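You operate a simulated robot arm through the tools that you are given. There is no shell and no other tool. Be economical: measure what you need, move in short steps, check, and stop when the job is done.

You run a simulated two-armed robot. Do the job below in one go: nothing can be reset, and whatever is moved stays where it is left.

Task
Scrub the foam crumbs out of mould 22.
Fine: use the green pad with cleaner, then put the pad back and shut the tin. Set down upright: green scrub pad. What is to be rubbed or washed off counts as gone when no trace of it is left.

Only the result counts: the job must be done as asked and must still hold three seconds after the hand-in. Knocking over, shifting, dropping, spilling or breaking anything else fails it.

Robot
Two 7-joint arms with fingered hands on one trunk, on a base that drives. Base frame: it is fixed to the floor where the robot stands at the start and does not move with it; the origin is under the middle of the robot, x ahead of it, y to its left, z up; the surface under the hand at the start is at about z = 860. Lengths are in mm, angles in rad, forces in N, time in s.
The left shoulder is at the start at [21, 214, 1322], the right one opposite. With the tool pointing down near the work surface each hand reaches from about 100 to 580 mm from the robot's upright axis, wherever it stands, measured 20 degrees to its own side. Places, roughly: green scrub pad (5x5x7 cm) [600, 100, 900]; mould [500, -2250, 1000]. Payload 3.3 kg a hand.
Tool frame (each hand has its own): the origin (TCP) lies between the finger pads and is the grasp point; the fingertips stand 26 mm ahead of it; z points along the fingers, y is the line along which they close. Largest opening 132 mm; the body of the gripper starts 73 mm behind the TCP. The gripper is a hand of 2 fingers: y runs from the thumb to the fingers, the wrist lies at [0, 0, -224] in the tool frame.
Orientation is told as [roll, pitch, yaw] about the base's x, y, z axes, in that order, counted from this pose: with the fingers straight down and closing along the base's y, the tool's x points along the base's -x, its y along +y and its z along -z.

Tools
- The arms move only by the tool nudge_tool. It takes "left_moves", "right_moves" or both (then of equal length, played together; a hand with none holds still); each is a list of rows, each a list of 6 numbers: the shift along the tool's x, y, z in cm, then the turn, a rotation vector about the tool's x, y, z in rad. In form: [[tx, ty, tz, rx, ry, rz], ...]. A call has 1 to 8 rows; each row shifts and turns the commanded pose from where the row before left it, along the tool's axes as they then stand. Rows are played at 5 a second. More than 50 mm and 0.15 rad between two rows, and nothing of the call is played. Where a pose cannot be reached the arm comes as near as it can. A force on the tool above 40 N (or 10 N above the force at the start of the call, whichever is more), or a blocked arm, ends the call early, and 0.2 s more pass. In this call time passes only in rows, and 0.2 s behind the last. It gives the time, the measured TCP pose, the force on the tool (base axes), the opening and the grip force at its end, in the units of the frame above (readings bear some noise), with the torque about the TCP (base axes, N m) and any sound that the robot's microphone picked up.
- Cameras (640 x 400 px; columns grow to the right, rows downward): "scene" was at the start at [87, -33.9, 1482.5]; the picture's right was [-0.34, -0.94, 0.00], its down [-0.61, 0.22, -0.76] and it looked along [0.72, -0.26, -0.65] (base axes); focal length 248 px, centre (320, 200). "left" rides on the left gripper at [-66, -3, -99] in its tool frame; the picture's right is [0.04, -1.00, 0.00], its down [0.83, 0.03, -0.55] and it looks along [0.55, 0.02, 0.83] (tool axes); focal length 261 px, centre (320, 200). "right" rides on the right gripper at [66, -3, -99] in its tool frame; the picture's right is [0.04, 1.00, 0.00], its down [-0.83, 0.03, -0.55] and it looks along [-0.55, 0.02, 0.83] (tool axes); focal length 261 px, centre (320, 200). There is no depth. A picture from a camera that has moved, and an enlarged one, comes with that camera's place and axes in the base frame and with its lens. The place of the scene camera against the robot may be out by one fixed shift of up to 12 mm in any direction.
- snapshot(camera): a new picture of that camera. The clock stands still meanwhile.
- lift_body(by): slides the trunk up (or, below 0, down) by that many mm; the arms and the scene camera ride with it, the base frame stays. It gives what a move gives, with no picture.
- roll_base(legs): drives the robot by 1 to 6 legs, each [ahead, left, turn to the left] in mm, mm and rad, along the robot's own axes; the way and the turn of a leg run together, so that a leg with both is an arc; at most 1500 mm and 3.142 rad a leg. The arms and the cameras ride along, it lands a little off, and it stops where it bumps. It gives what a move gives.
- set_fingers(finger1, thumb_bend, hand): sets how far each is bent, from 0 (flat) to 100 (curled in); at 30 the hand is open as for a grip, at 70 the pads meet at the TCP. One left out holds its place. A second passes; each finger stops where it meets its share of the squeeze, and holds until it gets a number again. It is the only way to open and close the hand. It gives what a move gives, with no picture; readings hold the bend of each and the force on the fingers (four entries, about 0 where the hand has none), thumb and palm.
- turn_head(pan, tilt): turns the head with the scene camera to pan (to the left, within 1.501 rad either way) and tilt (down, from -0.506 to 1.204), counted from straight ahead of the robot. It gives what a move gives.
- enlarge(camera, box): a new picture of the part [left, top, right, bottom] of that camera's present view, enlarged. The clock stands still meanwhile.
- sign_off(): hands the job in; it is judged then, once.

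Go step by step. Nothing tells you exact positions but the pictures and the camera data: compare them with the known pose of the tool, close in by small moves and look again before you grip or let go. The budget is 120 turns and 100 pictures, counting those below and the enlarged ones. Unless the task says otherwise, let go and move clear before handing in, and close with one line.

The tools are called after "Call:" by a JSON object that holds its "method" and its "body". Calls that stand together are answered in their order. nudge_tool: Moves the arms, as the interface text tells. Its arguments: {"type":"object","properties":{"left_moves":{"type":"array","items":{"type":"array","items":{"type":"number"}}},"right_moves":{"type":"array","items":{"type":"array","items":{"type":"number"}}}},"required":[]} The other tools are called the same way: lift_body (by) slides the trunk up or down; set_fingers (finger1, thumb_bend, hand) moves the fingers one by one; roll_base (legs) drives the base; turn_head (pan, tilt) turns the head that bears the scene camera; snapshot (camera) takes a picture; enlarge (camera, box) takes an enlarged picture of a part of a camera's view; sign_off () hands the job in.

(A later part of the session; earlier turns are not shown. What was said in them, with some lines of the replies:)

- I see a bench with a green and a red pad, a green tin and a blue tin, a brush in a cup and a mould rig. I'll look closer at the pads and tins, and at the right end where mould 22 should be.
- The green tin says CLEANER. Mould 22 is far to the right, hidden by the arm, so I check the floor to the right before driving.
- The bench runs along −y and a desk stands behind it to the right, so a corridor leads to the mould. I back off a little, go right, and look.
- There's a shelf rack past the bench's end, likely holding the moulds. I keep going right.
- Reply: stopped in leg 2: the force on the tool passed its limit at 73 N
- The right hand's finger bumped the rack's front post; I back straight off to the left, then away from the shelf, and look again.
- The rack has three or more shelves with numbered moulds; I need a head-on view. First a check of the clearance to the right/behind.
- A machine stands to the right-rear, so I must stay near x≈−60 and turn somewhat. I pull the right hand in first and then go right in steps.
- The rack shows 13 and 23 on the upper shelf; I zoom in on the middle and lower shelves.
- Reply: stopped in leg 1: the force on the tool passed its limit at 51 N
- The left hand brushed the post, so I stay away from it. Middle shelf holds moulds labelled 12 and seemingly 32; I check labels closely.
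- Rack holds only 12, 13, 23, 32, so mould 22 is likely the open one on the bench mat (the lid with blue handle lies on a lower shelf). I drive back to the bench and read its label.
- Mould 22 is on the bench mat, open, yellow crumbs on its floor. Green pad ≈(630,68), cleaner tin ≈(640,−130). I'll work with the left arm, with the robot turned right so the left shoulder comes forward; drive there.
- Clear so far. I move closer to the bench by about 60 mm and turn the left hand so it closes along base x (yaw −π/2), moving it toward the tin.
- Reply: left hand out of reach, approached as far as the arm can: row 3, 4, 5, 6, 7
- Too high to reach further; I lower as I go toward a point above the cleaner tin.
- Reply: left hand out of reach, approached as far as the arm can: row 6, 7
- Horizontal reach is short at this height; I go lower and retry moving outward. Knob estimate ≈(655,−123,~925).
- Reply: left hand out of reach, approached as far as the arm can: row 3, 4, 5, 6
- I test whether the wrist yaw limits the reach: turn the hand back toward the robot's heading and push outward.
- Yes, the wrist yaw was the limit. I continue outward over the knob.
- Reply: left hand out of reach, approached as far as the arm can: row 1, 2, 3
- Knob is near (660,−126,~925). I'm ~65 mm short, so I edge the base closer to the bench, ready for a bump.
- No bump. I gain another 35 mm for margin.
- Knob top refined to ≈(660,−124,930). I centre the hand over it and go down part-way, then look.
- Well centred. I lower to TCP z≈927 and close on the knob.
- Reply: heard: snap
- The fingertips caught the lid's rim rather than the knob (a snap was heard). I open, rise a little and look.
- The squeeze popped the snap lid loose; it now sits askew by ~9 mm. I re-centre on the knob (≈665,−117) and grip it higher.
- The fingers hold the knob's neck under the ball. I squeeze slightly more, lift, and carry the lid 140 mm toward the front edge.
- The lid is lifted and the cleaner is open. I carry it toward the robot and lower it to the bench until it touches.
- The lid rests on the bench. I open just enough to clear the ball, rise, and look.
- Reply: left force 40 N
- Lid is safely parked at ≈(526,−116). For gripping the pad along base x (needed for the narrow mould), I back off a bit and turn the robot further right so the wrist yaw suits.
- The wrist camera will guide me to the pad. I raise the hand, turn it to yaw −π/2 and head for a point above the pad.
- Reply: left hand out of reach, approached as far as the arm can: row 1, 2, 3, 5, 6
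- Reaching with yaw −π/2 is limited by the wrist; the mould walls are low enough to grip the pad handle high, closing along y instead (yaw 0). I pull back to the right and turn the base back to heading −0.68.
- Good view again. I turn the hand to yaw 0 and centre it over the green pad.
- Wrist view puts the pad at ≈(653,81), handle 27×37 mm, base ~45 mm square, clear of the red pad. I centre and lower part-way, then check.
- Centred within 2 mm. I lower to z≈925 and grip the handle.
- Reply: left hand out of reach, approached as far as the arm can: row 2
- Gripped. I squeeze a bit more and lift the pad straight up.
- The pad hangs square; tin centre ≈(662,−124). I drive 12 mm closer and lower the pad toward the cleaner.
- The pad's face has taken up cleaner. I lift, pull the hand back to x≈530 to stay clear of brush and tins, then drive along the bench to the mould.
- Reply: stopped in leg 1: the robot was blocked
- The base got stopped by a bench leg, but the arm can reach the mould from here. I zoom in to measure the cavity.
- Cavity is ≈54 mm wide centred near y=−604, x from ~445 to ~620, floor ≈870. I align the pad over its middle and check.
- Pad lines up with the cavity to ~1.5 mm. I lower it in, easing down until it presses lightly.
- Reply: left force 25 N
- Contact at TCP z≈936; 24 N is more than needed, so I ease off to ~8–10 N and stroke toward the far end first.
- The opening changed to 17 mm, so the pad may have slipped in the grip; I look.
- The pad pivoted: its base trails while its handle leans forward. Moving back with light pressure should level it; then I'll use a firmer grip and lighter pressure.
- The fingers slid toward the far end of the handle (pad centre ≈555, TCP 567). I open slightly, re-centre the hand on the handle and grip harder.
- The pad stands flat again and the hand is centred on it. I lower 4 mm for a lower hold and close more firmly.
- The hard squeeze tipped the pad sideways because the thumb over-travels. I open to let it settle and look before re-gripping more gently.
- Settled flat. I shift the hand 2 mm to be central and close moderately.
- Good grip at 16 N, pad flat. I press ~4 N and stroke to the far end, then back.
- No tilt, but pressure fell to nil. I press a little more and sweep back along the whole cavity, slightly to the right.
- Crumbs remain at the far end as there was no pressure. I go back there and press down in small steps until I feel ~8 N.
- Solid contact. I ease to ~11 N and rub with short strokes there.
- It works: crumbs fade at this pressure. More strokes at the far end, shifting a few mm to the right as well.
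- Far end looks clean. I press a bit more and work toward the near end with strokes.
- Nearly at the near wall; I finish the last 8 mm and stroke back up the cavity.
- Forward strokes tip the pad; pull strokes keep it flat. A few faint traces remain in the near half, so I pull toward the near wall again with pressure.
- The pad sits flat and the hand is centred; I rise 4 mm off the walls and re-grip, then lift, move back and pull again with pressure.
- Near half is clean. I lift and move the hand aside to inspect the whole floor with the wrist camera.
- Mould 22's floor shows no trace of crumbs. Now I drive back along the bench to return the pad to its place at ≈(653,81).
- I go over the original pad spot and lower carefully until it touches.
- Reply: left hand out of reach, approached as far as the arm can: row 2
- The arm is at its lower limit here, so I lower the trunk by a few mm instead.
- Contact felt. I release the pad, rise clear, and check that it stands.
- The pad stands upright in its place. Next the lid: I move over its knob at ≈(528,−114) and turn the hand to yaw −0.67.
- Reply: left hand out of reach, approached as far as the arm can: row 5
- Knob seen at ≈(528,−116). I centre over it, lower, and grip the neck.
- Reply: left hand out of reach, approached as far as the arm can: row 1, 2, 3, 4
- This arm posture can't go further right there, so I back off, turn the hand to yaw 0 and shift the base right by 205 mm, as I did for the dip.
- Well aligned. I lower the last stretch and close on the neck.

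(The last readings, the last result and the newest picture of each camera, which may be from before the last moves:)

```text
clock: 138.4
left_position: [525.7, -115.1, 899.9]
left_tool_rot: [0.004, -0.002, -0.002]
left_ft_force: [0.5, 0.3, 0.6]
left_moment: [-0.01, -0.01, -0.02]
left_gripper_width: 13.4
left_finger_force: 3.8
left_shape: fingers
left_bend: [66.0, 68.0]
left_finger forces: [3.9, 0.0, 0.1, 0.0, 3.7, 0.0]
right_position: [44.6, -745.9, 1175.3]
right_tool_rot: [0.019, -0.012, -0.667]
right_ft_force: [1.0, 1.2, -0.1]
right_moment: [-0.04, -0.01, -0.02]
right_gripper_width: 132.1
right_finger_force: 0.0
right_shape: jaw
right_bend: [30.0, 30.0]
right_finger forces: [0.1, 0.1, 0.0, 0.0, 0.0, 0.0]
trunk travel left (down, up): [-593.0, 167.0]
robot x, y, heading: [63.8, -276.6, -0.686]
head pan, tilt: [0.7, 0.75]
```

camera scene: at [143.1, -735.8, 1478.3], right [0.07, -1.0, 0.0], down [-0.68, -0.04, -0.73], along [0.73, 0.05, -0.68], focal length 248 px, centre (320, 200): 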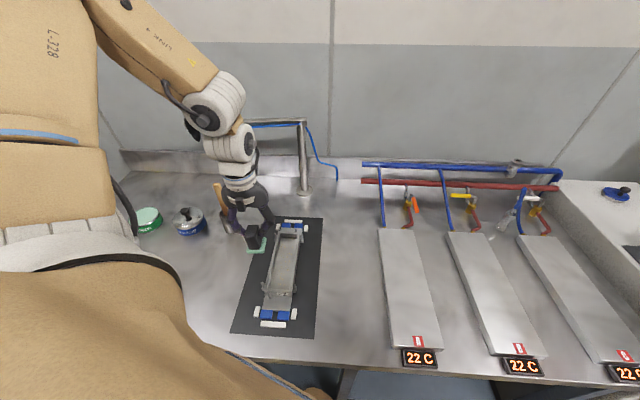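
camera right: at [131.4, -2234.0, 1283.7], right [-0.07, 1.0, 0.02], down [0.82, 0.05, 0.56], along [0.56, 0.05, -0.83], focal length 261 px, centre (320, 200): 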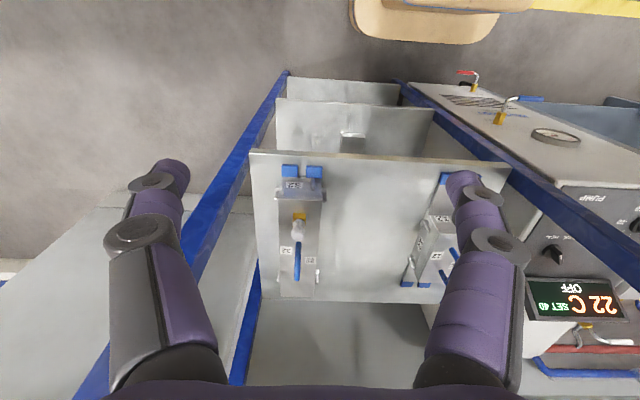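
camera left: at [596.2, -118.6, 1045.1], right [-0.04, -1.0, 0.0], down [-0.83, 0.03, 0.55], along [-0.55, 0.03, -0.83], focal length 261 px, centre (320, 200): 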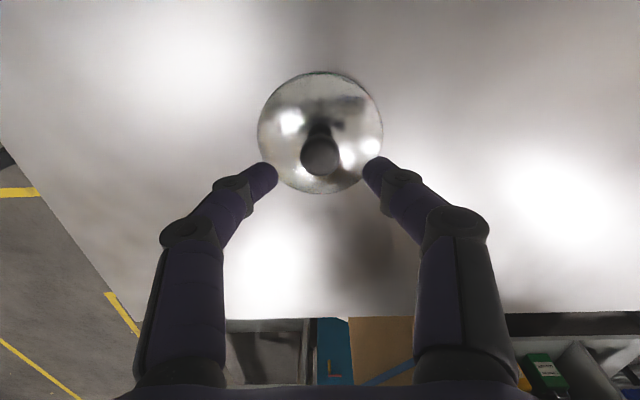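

Neck gripped. I tighten, lift, and carry the lid over the tin at ≈(662,−124).

Call:
{"method": "set_fingers", "body": {"hand": "left", "finger1": 76, "thumb_bend": 76}}

Call:
{"method": "nudge_tool", "body": {"left_moves": [[0, 0, -3, 0, 0, 0], [0, 0, -4, 0, 0, 0], [0, 0, -2, 0, 0, 0], [-3.4, -0.2, 0, 0, 0, 0], [-3.4, -0.2, 0, 0, 0, 0], [-3.4, -0.2, 0, 0, 0, 0], [-3.4, -0.2, 0, 0, 0, 0]]}}

Call:
{"method": "snapshot", "body": {"camera": "left"}}

Call:
{"method": "enlarge", "body": {"camera": "scene", "box": [200, 150, 350, 270]}}

```text
clock: 139.4
left_position: [526.0, -114.9, 900.4]
left_tool_rot: [0.004, -0.002, -0.002]
left_ft_force: [-0.2, 0.0, -0.2]
left_moment: [0.01, -0.02, -0.02]
left_gripper_width: 9.0
left_finger_force: 11.2
left_shape: fingers
left_bend: [71.0, 72.0]
left_finger forces: [10.7, 0.0, 0.1, 0.0, 11.1, 0.1]
right_position: [44.9, -746.4, 1175.6]
right_tool_rot: [0.017, -0.016, -0.668]
right_ft_force: [0.2, 0.2, 0.0]
right_moment: [0.03, -0.01, 0.0]
right_gripper_width: 132.0
right_finger_force: 0.1
right_shape: jaw
right_bend: [30.0, 30.0]
right_finger forces: [0.1, 0.1, 0.0, 0.0, 0.0, 0.0]
trunk travel left (down, up): [-593.0, 167.0]
robot x, y, heading: [60.1, -278.2, -0.688]
head pan, tilt: [0.7, 0.75]
```

```text
clock: 141.0
left_position: [661.0, -125.9, 991.7]
left_tool_rot: [0.002, 0.001, -0.002]
left_ft_force: [0.8, 0.2, 0.3]
left_moment: [-0.01, 0.03, -0.03]
left_gripper_width: 8.8
left_finger_force: 10.6
left_shape: fingers
left_bend: [72.0, 72.0]
left_finger forces: [10.4, 0.0, 0.1, 0.0, 11.5, 0.0]
right_position: [44.5, -746.5, 1175.4]
right_tool_rot: [0.016, -0.014, -0.667]
right_ft_force: [-0.2, -0.2, 0.1]
right_moment: [0.0, 0.02, 0.01]
right_gripper_width: 132.1
right_finger_force: 0.0
right_shape: jaw
right_bend: [30.0, 30.0]
right_finger forces: [0.0, 0.0, 0.0, 0.0, 0.0, 0.0]
trunk travel left (down, up): [-593.0, 167.0]
robot x, y, heading: [69.0, -278.0, -0.694]
head pan, tilt: [0.7, 0.75]
```

```text
9 pictures are left
camera left: at [727.7, -129.0, 1089.9], right [-0.04, -1.0, 0.0], down [-0.83, 0.03, 0.55], along [-0.55, 0.03, -0.83], focal length 261 px, centre (320, 200)
```

left: 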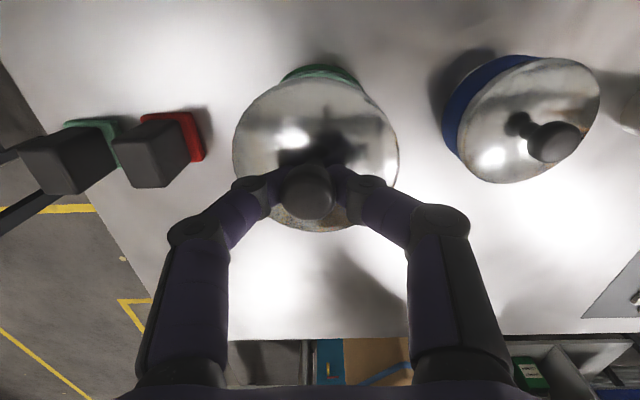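

```text
3.33 times, centred on (275, 210) of scene
camera zoom: at [151.6, -289.3, 1468.3], right [0.01, -1.0, 0.0], down [-0.68, -0.01, -0.73], along [0.73, 0.01, -0.68], focal length 827 px, centre (470, 167)
```

zoom: 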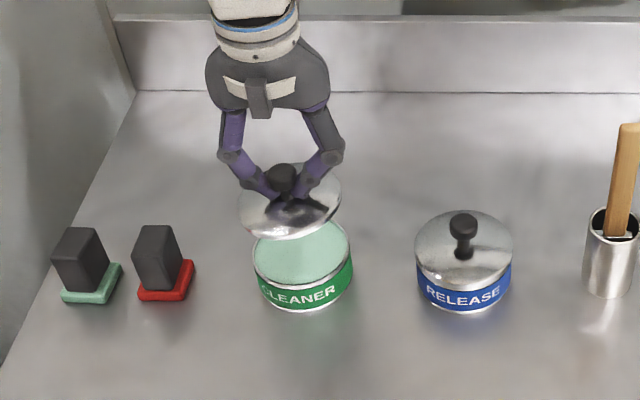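

Lid is over the tin to within a few mm. I lower it gently and feel for contact.

Call:
{"method": "nudge_tool", "body": {"left_moves": [[0, 0, 2, 0, 0, 0], [0, 0, 1.5, 0, 0, 0], [0, 0, 0.5, 0, 0, 0]]}}

Call:
{"method": "enlarge", "body": {"camera": "left", "box": [220, 40, 420, 240]}}

Call:
{"method": "enlarge", "body": {"camera": "scene", "box": [240, 180, 320, 260]}}

```text
clock: 141.8
left_position: [661.6, -124.1, 950.5]
left_tool_rot: [0.004, 0.0, -0.002]
left_ft_force: [0.0, -0.6, -0.7]
left_moment: [0.02, -0.01, 0.0]
left_gripper_width: 8.7
left_finger_force: 11.4
left_shape: fingers
left_bend: [72.0, 72.0]
left_finger forces: [10.3, 0.0, 0.0, 0.0, 12.0, 0.0]
right_position: [43.4, -746.4, 1175.6]
right_tool_rot: [0.016, -0.013, -0.667]
right_ft_force: [0.1, -0.5, 1.0]
right_moment: [-0.02, 0.02, 0.0]
right_gripper_width: 132.1
right_finger_force: 0.0
right_shape: jaw
right_bend: [30.0, 30.0]
right_finger forces: [0.1, 0.1, 0.0, 0.0, 0.1, 0.0]
trunk travel left (down, up): [-593.0, 167.0]
robot x, y, heading: [60.6, -278.8, -0.687]
head pan, tilt: [0.7, 0.75]
```

```text
2.00 times, centred on (320, 140) of left
camera zoom: at [728.1, -127.4, 1049.0], right [-0.04, -1.0, 0.0], down [-0.83, 0.03, 0.55], along [-0.55, 0.03, -0.83], focal length 521 px, centre (320, 320)
```

zoom: 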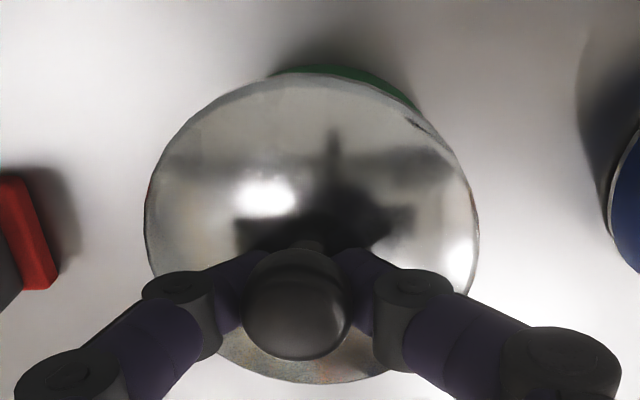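

```text
5.00 times, centred on (280, 220) of scene
camera zoom: at [151.2, -289.0, 1468.4], right [0.01, -1.0, 0.0], down [-0.68, -0.01, -0.73], along [0.73, 0.01, -0.68], focal length 1240 px, centre (520, 100)
```

zoom: 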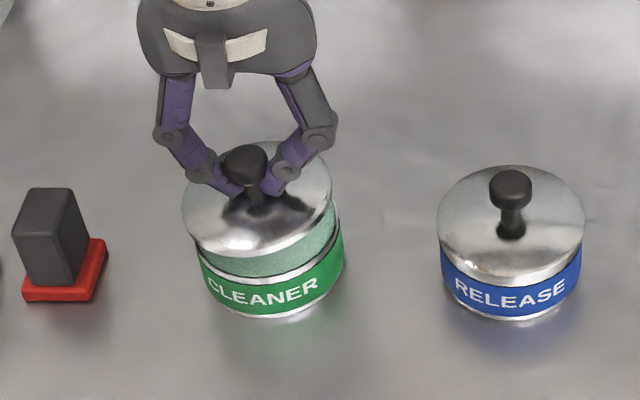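

The lid sits ~5 mm too far left and perhaps slightly too far back compared with the tin. I correct (−3 mm x, −5.5 mm y), lower to contact and check.

Call:
{"method": "nudge_tool", "body": {"left_moves": [[0.3, -0.55, 0, 0, 0, 0], [0, 0, 0.3, 0, 0, 0], [0, 0, 0.3, 0, 0, 0]]}}

Call:
{"method": "enlarge", "body": {"camera": "scene", "box": [240, 180, 320, 260]}}

```text
clock: 142.6
left_position: [658.8, -128.1, 944.9]
left_tool_rot: [0.0, -0.002, -0.001]
left_ft_force: [1.1, -0.7, -0.4]
left_moment: [-0.01, -0.01, -0.03]
left_gripper_width: 8.6
left_finger_force: 11.0
left_shape: fingers
left_bend: [72.0, 72.0]
left_finger forces: [10.4, 0.0, 0.0, 0.1, 12.2, 0.0]
right_position: [44.7, -746.7, 1176.0]
right_tool_rot: [0.017, -0.015, -0.668]
right_ft_force: [-0.8, -0.8, -0.2]
right_moment: [0.01, -0.01, -0.01]
right_gripper_width: 131.7
right_finger_force: 0.1
right_shape: jaw
right_bend: [30.0, 30.0]
right_finger forces: [0.0, 0.0, 0.1, 0.1, 0.1, 0.1]
trunk travel left (down, up): [-593.0, 167.0]
robot x, y, heading: [67.4, -277.9, -0.684]
head pan, tilt: [0.7, 0.75]
```

```text
5.00 times, centred on (280, 220) of scene
camera zoom: at [151.0, -289.1, 1468.4], right [0.01, -1.0, 0.0], down [-0.68, -0.01, -0.73], along [0.73, 0.01, -0.68], focal length 1240 px, centre (520, 100)
```

zoom: 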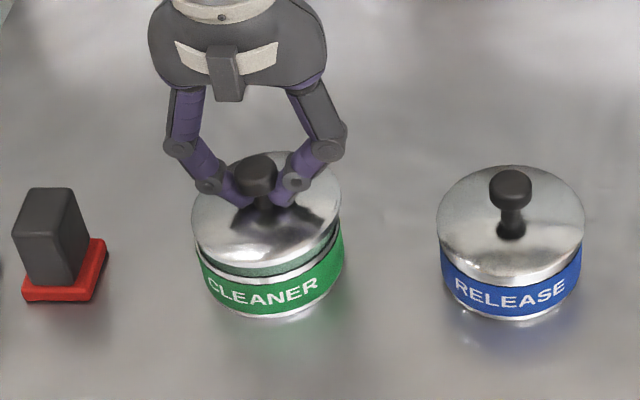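

Closer. I shift another −4 mm x, −2 mm y and lower until contact.

Call:
{"method": "nudge_tool", "body": {"left_moves": [[0.4, -0.2, 0, 0, 0, 0], [0, 0, 0.3, 0, 0, 0], [0, 0, 0.3, 0, 0, 0]]}}

Call:
{"method": "enlarge", "body": {"camera": "scene", "box": [240, 180, 320, 260]}}

```text
clock: 143.4
left_position: [653.2, -129.9, 938.6]
left_tool_rot: [0.003, 0.001, -0.001]
left_ft_force: [-0.3, 0.1, -0.5]
left_moment: [0.03, -0.01, -0.01]
left_gripper_width: 8.7
left_finger_force: 11.1
left_shape: fingers
left_bend: [72.0, 72.0]
left_finger forces: [10.4, 0.1, 0.1, 0.0, 12.2, 0.0]
right_position: [43.5, -746.7, 1175.7]
right_tool_rot: [0.019, -0.013, -0.667]
right_ft_force: [1.1, 0.1, 0.3]
right_moment: [-0.01, 0.02, -0.01]
right_gripper_width: 131.9
right_finger_force: 0.1
right_shape: jaw
right_bend: [30.0, 30.0]
right_finger forces: [0.0, 0.1, 0.1, 0.1, 0.0, 0.0]
trunk travel left (down, up): [-593.0, 167.0]
robot x, y, heading: [61.9, -277.3, -0.687]
head pan, tilt: [0.7, 0.75]
```

```text
5.00 times, centred on (280, 220) of scene
camera zoom: at [151.0, -289.0, 1468.4], right [0.01, -1.0, 0.0], down [-0.68, -0.01, -0.73], along [0.73, 0.01, -0.68], focal length 1240 px, centre (520, 100)
```

zoom: 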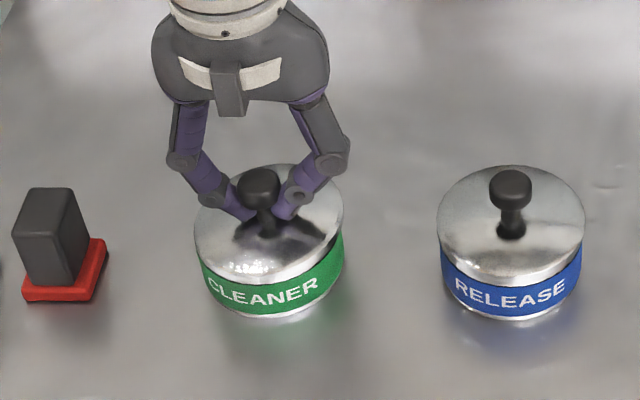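

Now slightly too far front; I shift +3.5 mm x and press down in small steps, listening for the snap.

Call:
{"method": "nudge_tool", "body": {"left_moves": [[-0.35, -0.08, 0, 0, 0, 0], [0, 0, 0.2, 0, 0, 0], [0, 0, 0.2, 0, 0, 0]]}}

Call:
{"method": "nudge_tool", "body": {"left_moves": [[0, 0, 0.2, 0, 0, 0], [0, 0, 0.2, 0, 0, 0]]}}

```text
clock: 144.2
left_position: [658.2, -131.7, 935.9]
left_tool_rot: [0.003, -0.001, -0.002]
left_ft_force: [0.3, -0.6, 0.4]
left_moment: [0.01, 0.02, 0.0]
left_gripper_width: 8.6
left_finger_force: 11.6
left_shape: fingers
left_bend: [72.0, 72.0]
left_finger forces: [10.5, 0.0, 0.0, 0.0, 12.6, 0.0]
right_position: [43.8, -746.9, 1176.0]
right_tool_rot: [0.019, -0.015, -0.665]
right_ft_force: [0.6, 0.3, 0.4]
right_moment: [0.03, 0.02, 0.0]
right_gripper_width: 131.9
right_finger_force: 0.0
right_shape: jaw
right_bend: [30.0, 30.0]
right_finger forces: [0.1, 0.0, 0.0, 0.0, 0.0, 0.0]
trunk travel left (down, up): [-593.0, 167.0]
robot x, y, heading: [64.5, -278.8, -0.69]
head pan, tilt: [0.7, 0.75]
```

```text
clock: 144.8
left_position: [658.3, -132.7, 930.4]
left_tool_rot: [0.003, -0.003, 0.001]
left_ft_force: [-0.7, -1.2, 4.4]
left_moment: [0.27, 0.0, -0.03]
left_gripper_width: 8.5
left_finger_force: 14.0
left_shape: fingers
left_bend: [73.0, 72.0]
left_finger forces: [13.8, 0.0, 0.0, 0.0, 14.8, 0.1]
right_position: [43.9, -746.4, 1174.6]
right_tool_rot: [0.018, -0.015, -0.666]
right_ft_force: [0.5, -0.7, 0.3]
right_moment: [0.01, -0.03, -0.01]
right_gripper_width: 131.6
right_finger_force: 0.0
right_shape: jaw
right_bend: [30.0, 30.0]
right_finger forces: [0.1, 0.0, 0.0, 0.1, 0.1, 0.1]
trunk travel left (down, up): [-593.0, 167.0]
robot x, y, heading: [62.4, -274.9, -0.69]
head pan, tilt: [0.7, 0.75]
```

Contact is only at the left rim (moment +0.27 N m), so the lid is a touch too far right. I lift slightly, shift +2 mm y and try again.

Call:
{"method": "nudge_tool", "body": {"left_moves": [[0, 0, -0.5, 0, 0, 0], [0, 0.2, 0, 0, 0, 0], [0, 0, 0.4, 0, 0, 0], [0, 0, 0.15, 0, 0, 0]]}}

Call:
{"method": "nudge_tool", "body": {"left_moves": [[0, 0, 0.15, 0, 0, 0], [0, 0, 0, 0, 0, 0]]}}

```text
clock: 145.8
left_position: [657.8, -129.6, 933.1]
left_tool_rot: [0.003, -0.007, -0.001]
left_ft_force: [1.8, 3.9, 30.1]
left_moment: [0.39, 0.01, 0.01]
left_gripper_width: 9.1
left_finger_force: 23.0
left_shape: fingers
left_bend: [74.0, 74.0]
left_finger forces: [26.8, 0.1, 0.0, 0.0, 19.8, 0.0]
right_position: [41.7, -746.7, 1175.9]
right_tool_rot: [0.02, -0.015, -0.669]
right_ft_force: [-0.5, 0.5, -0.2]
right_moment: [0.02, 0.03, 0.03]
right_gripper_width: 131.9
right_finger_force: 0.0
right_shape: jaw
right_bend: [30.0, 30.0]
right_finger forces: [0.0, 0.0, 0.0, 0.0, 0.1, 0.1]
trunk travel left (down, up): [-593.0, 167.0]
robot x, y, heading: [65.0, -276.1, -0.69]
head pan, tilt: [0.7, 0.75]
heard: snap
```

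```text
clock: 146.2
left_position: [657.5, -130.0, 931.9]
left_tool_rot: [0.003, -0.007, -0.001]
left_ft_force: [-6.8, 3.0, 26.9]
left_moment: [0.31, 0.24, 0.04]
left_gripper_width: 8.8
left_finger_force: 23.3
left_shape: fingers
left_bend: [75.0, 74.0]
left_finger forces: [26.2, 0.0, 0.0, 0.1, 20.6, 0.0]
right_position: [42.3, -747.2, 1175.8]
right_tool_rot: [0.02, -0.017, -0.665]
right_ft_force: [-1.0, -0.5, -0.3]
right_moment: [0.02, 0.02, 0.01]
right_gripper_width: 131.7
right_finger_force: 0.1
right_shape: jaw
right_bend: [30.0, 30.0]
right_finger forces: [0.1, 0.0, 0.0, 0.1, 0.0, 0.0]
trunk travel left (down, up): [-593.0, 167.0]
robot x, y, heading: [62.9, -276.5, -0.69]
head pan, tilt: [0.7, 0.75]
stopped in row 2 (left hand): the force on the tool passed its limit at 40 N (the readings are from after the stop); the commanded pose is now the measured one
```

A snap: the lid seems shut. I ease off and check.

Call:
{"method": "nudge_tool", "body": {"left_moves": [[0, 0, -0.3, 0, 0, 0]]}}

Call:
{"method": "enlarge", "body": {"camera": "scene", "box": [240, 180, 320, 260]}}

```text
clock: 146.6
left_position: [659.4, -129.9, 934.0]
left_tool_rot: [0.001, -0.007, -0.001]
left_ft_force: [-2.5, 1.8, 5.9]
left_moment: [0.27, 0.03, 0.05]
left_gripper_width: 8.7
left_finger_force: 16.7
left_shape: fingers
left_bend: [74.0, 73.0]
left_finger forces: [17.8, 0.0, 0.1, 0.0, 15.5, 0.0]
right_position: [43.9, -746.2, 1176.1]
right_tool_rot: [0.018, -0.014, -0.666]
right_ft_force: [0.7, -0.3, 0.9]
right_moment: [-0.03, 0.02, -0.01]
right_gripper_width: 131.9
right_finger_force: 0.0
right_shape: jaw
right_bend: [30.0, 30.0]
right_finger forces: [0.0, 0.1, 0.1, 0.0, 0.0, 0.1]
trunk travel left (down, up): [-593.0, 167.0]
robot x, y, heading: [61.1, -279.4, -0.691]
head pan, tilt: [0.7, 0.75]
```

```text
5.00 times, centred on (280, 220) of scene
camera zoom: at [150.2, -288.8, 1468.2], right [0.01, -1.0, 0.0], down [-0.68, -0.01, -0.73], along [0.73, 0.01, -0.68], focal length 1240 px, centre (520, 100)
```

zoom: 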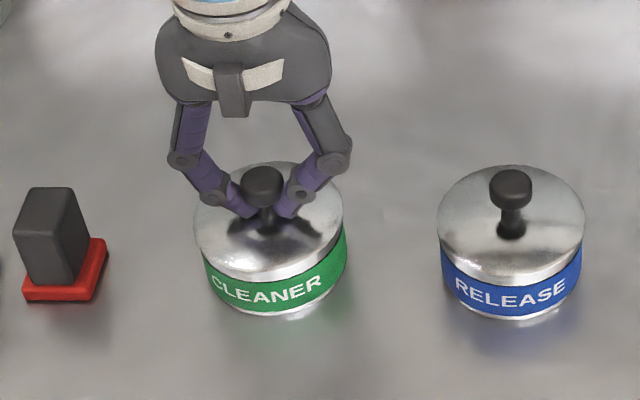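

Looks shut but the hand is still loading it sideways. I open the fingers and rise to see it freely.

Call:
{"method": "set_fingers", "body": {"hand": "left", "finger1": 58, "thumb_bend": 58}}

Call:
{"method": "nudge_tool", "body": {"left_moves": [[0, 0, -2, 0, 0, 0], [0, 0, -3, 0, 0, 0], [0, 0, -3, 0, 0, 0]]}}

Call:
{"method": "enlarge", "body": {"camera": "left", "box": [240, 20, 400, 200]}}

```text
clock: 147.5
left_position: [660.0, -130.3, 936.4]
left_tool_rot: [0.002, -0.014, 0.001]
left_ft_force: [-5.5, 3.7, 27.8]
left_moment: [0.18, 0.23, 0.06]
left_gripper_width: 17.6
left_finger_force: 14.2
left_shape: fingers
left_bend: [68.0, 63.0]
left_finger forces: [15.5, 0.1, 0.0, 0.0, 13.7, 0.0]
right_position: [42.2, -747.6, 1176.5]
right_tool_rot: [0.018, -0.017, -0.666]
right_ft_force: [0.0, 0.0, 0.0]
right_moment: [-0.01, 0.0, -0.02]
right_gripper_width: 132.0
right_finger_force: 0.0
right_shape: jaw
right_bend: [30.0, 30.0]
right_finger forces: [0.1, 0.0, 0.0, 0.0, 0.0, 0.0]
trunk travel left (down, up): [-593.0, 167.0]
robot x, y, heading: [66.2, -276.3, -0.688]
head pan, tilt: [0.7, 0.75]
stopped (left hand): the force on the tool passed its limit at 40 N (the readings are from after the stop); the commanded pose is now the measured one
```

```text
clock: 148.3
left_position: [662.6, -129.4, 1015.7]
left_tool_rot: [0.0, -0.008, -0.001]
left_ft_force: [0.2, 0.4, 0.3]
left_moment: [-0.03, -0.01, -0.01]
left_gripper_width: 42.2
left_finger_force: 0.1
left_shape: fingers
left_bend: [57.0, 57.0]
left_finger forces: [0.1, 0.0, 0.0, 0.0, 0.0, 0.0]
right_position: [45.3, -747.2, 1175.0]
right_tool_rot: [0.018, -0.014, -0.666]
right_ft_force: [0.0, 0.0, -0.2]
right_moment: [0.03, -0.01, -0.02]
right_gripper_width: 131.8
right_finger_force: 0.3
right_shape: jaw
right_bend: [30.0, 30.0]
right_finger forces: [0.1, 0.0, 0.1, 0.1, 0.1, 0.0]
trunk travel left (down, up): [-593.0, 167.0]
robot x, y, heading: [65.1, -279.7, -0.685]
head pan, tilt: [0.7, 0.75]
```

```text
2.22 times, centred on (320, 110) of left
camera zoom: at [726.1, -133.9, 1113.7], right [-0.04, -1.0, 0.0], down [-0.84, 0.03, 0.55], along [-0.54, 0.02, -0.84], focal length 579 px, centre (320, 400)
```

zoom: 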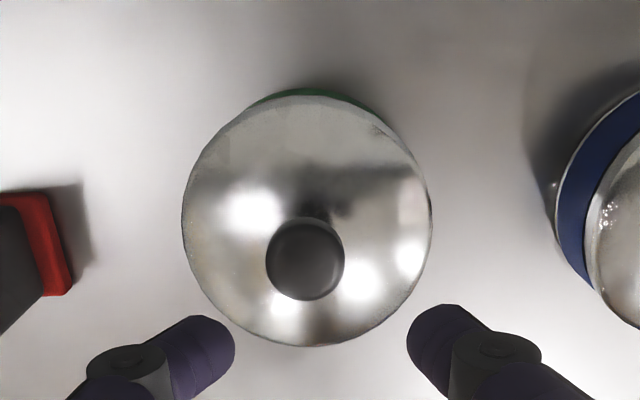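

Call:
{"method": "enlarge", "body": {"camera": "scene", "box": [215, 180, 355, 270]}}

```text
4.44 times, centred on (285, 225) of scene
camera zoom: at [151.0, -288.9, 1468.3], right [0.01, -1.0, 0.0], down [-0.68, -0.01, -0.73], along [0.73, 0.01, -0.68], focal length 1102 px, centre (476, 89)
```

zoom: 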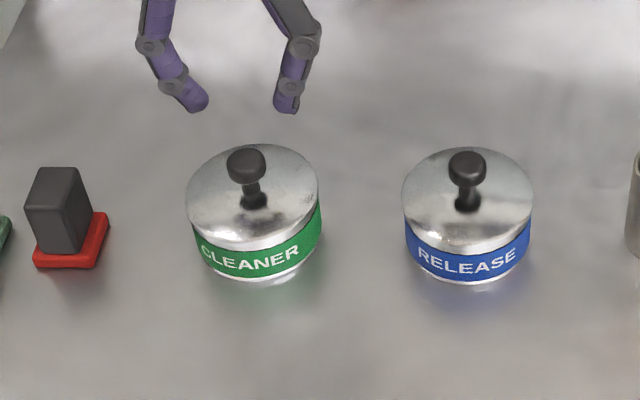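

The lid sits level and snapped on the cleaner tin, the green pad stands in its place, and the mould is clean. I raise the hand a bit further and hand in.

Call:
{"method": "nudge_tool", "body": {"left_moves": [[2, 0, -2, 0, 0, 0], [2, 0, -2, 0, 0, 0]]}}

Call:
{"method": "sign_off", "body": {}}

```text
clock: 148.9
left_position: [619.5, -128.9, 1053.8]
left_tool_rot: [0.003, -0.012, 0.001]
left_ft_force: [-0.2, 0.2, 0.2]
left_moment: [0.04, -0.03, -0.01]
left_gripper_width: 42.3
left_finger_force: 0.1
left_shape: fingers
left_bend: [57.0, 57.0]
left_finger forces: [0.1, 0.0, 0.0, 0.1, 0.0, 0.1]
right_position: [44.0, -746.3, 1175.9]
right_tool_rot: [0.019, -0.016, -0.668]
right_ft_force: [0.1, -0.4, 0.8]
right_moment: [-0.01, 0.0, 0.01]
right_gripper_width: 131.8
right_finger_force: 0.0
right_shape: jaw
right_bend: [30.0, 30.0]
right_finger forces: [0.1, 0.1, 0.0, 0.0, 0.0, 0.0]
trunk travel left (down, up): [-593.0, 167.0]
robot x, y, heading: [63.0, -276.9, -0.69]
head pan, tilt: [0.7, 0.75]
```

```text
The job is handed in.
```

Mould 22 shows no crumbs in the last pictures, the green pad stands upright within about 1 cm of its old place, and the cleaner tin's lid snapped shut; while driving, both hands bumped the shelf rack and the base a bench leg, with no movement seen.
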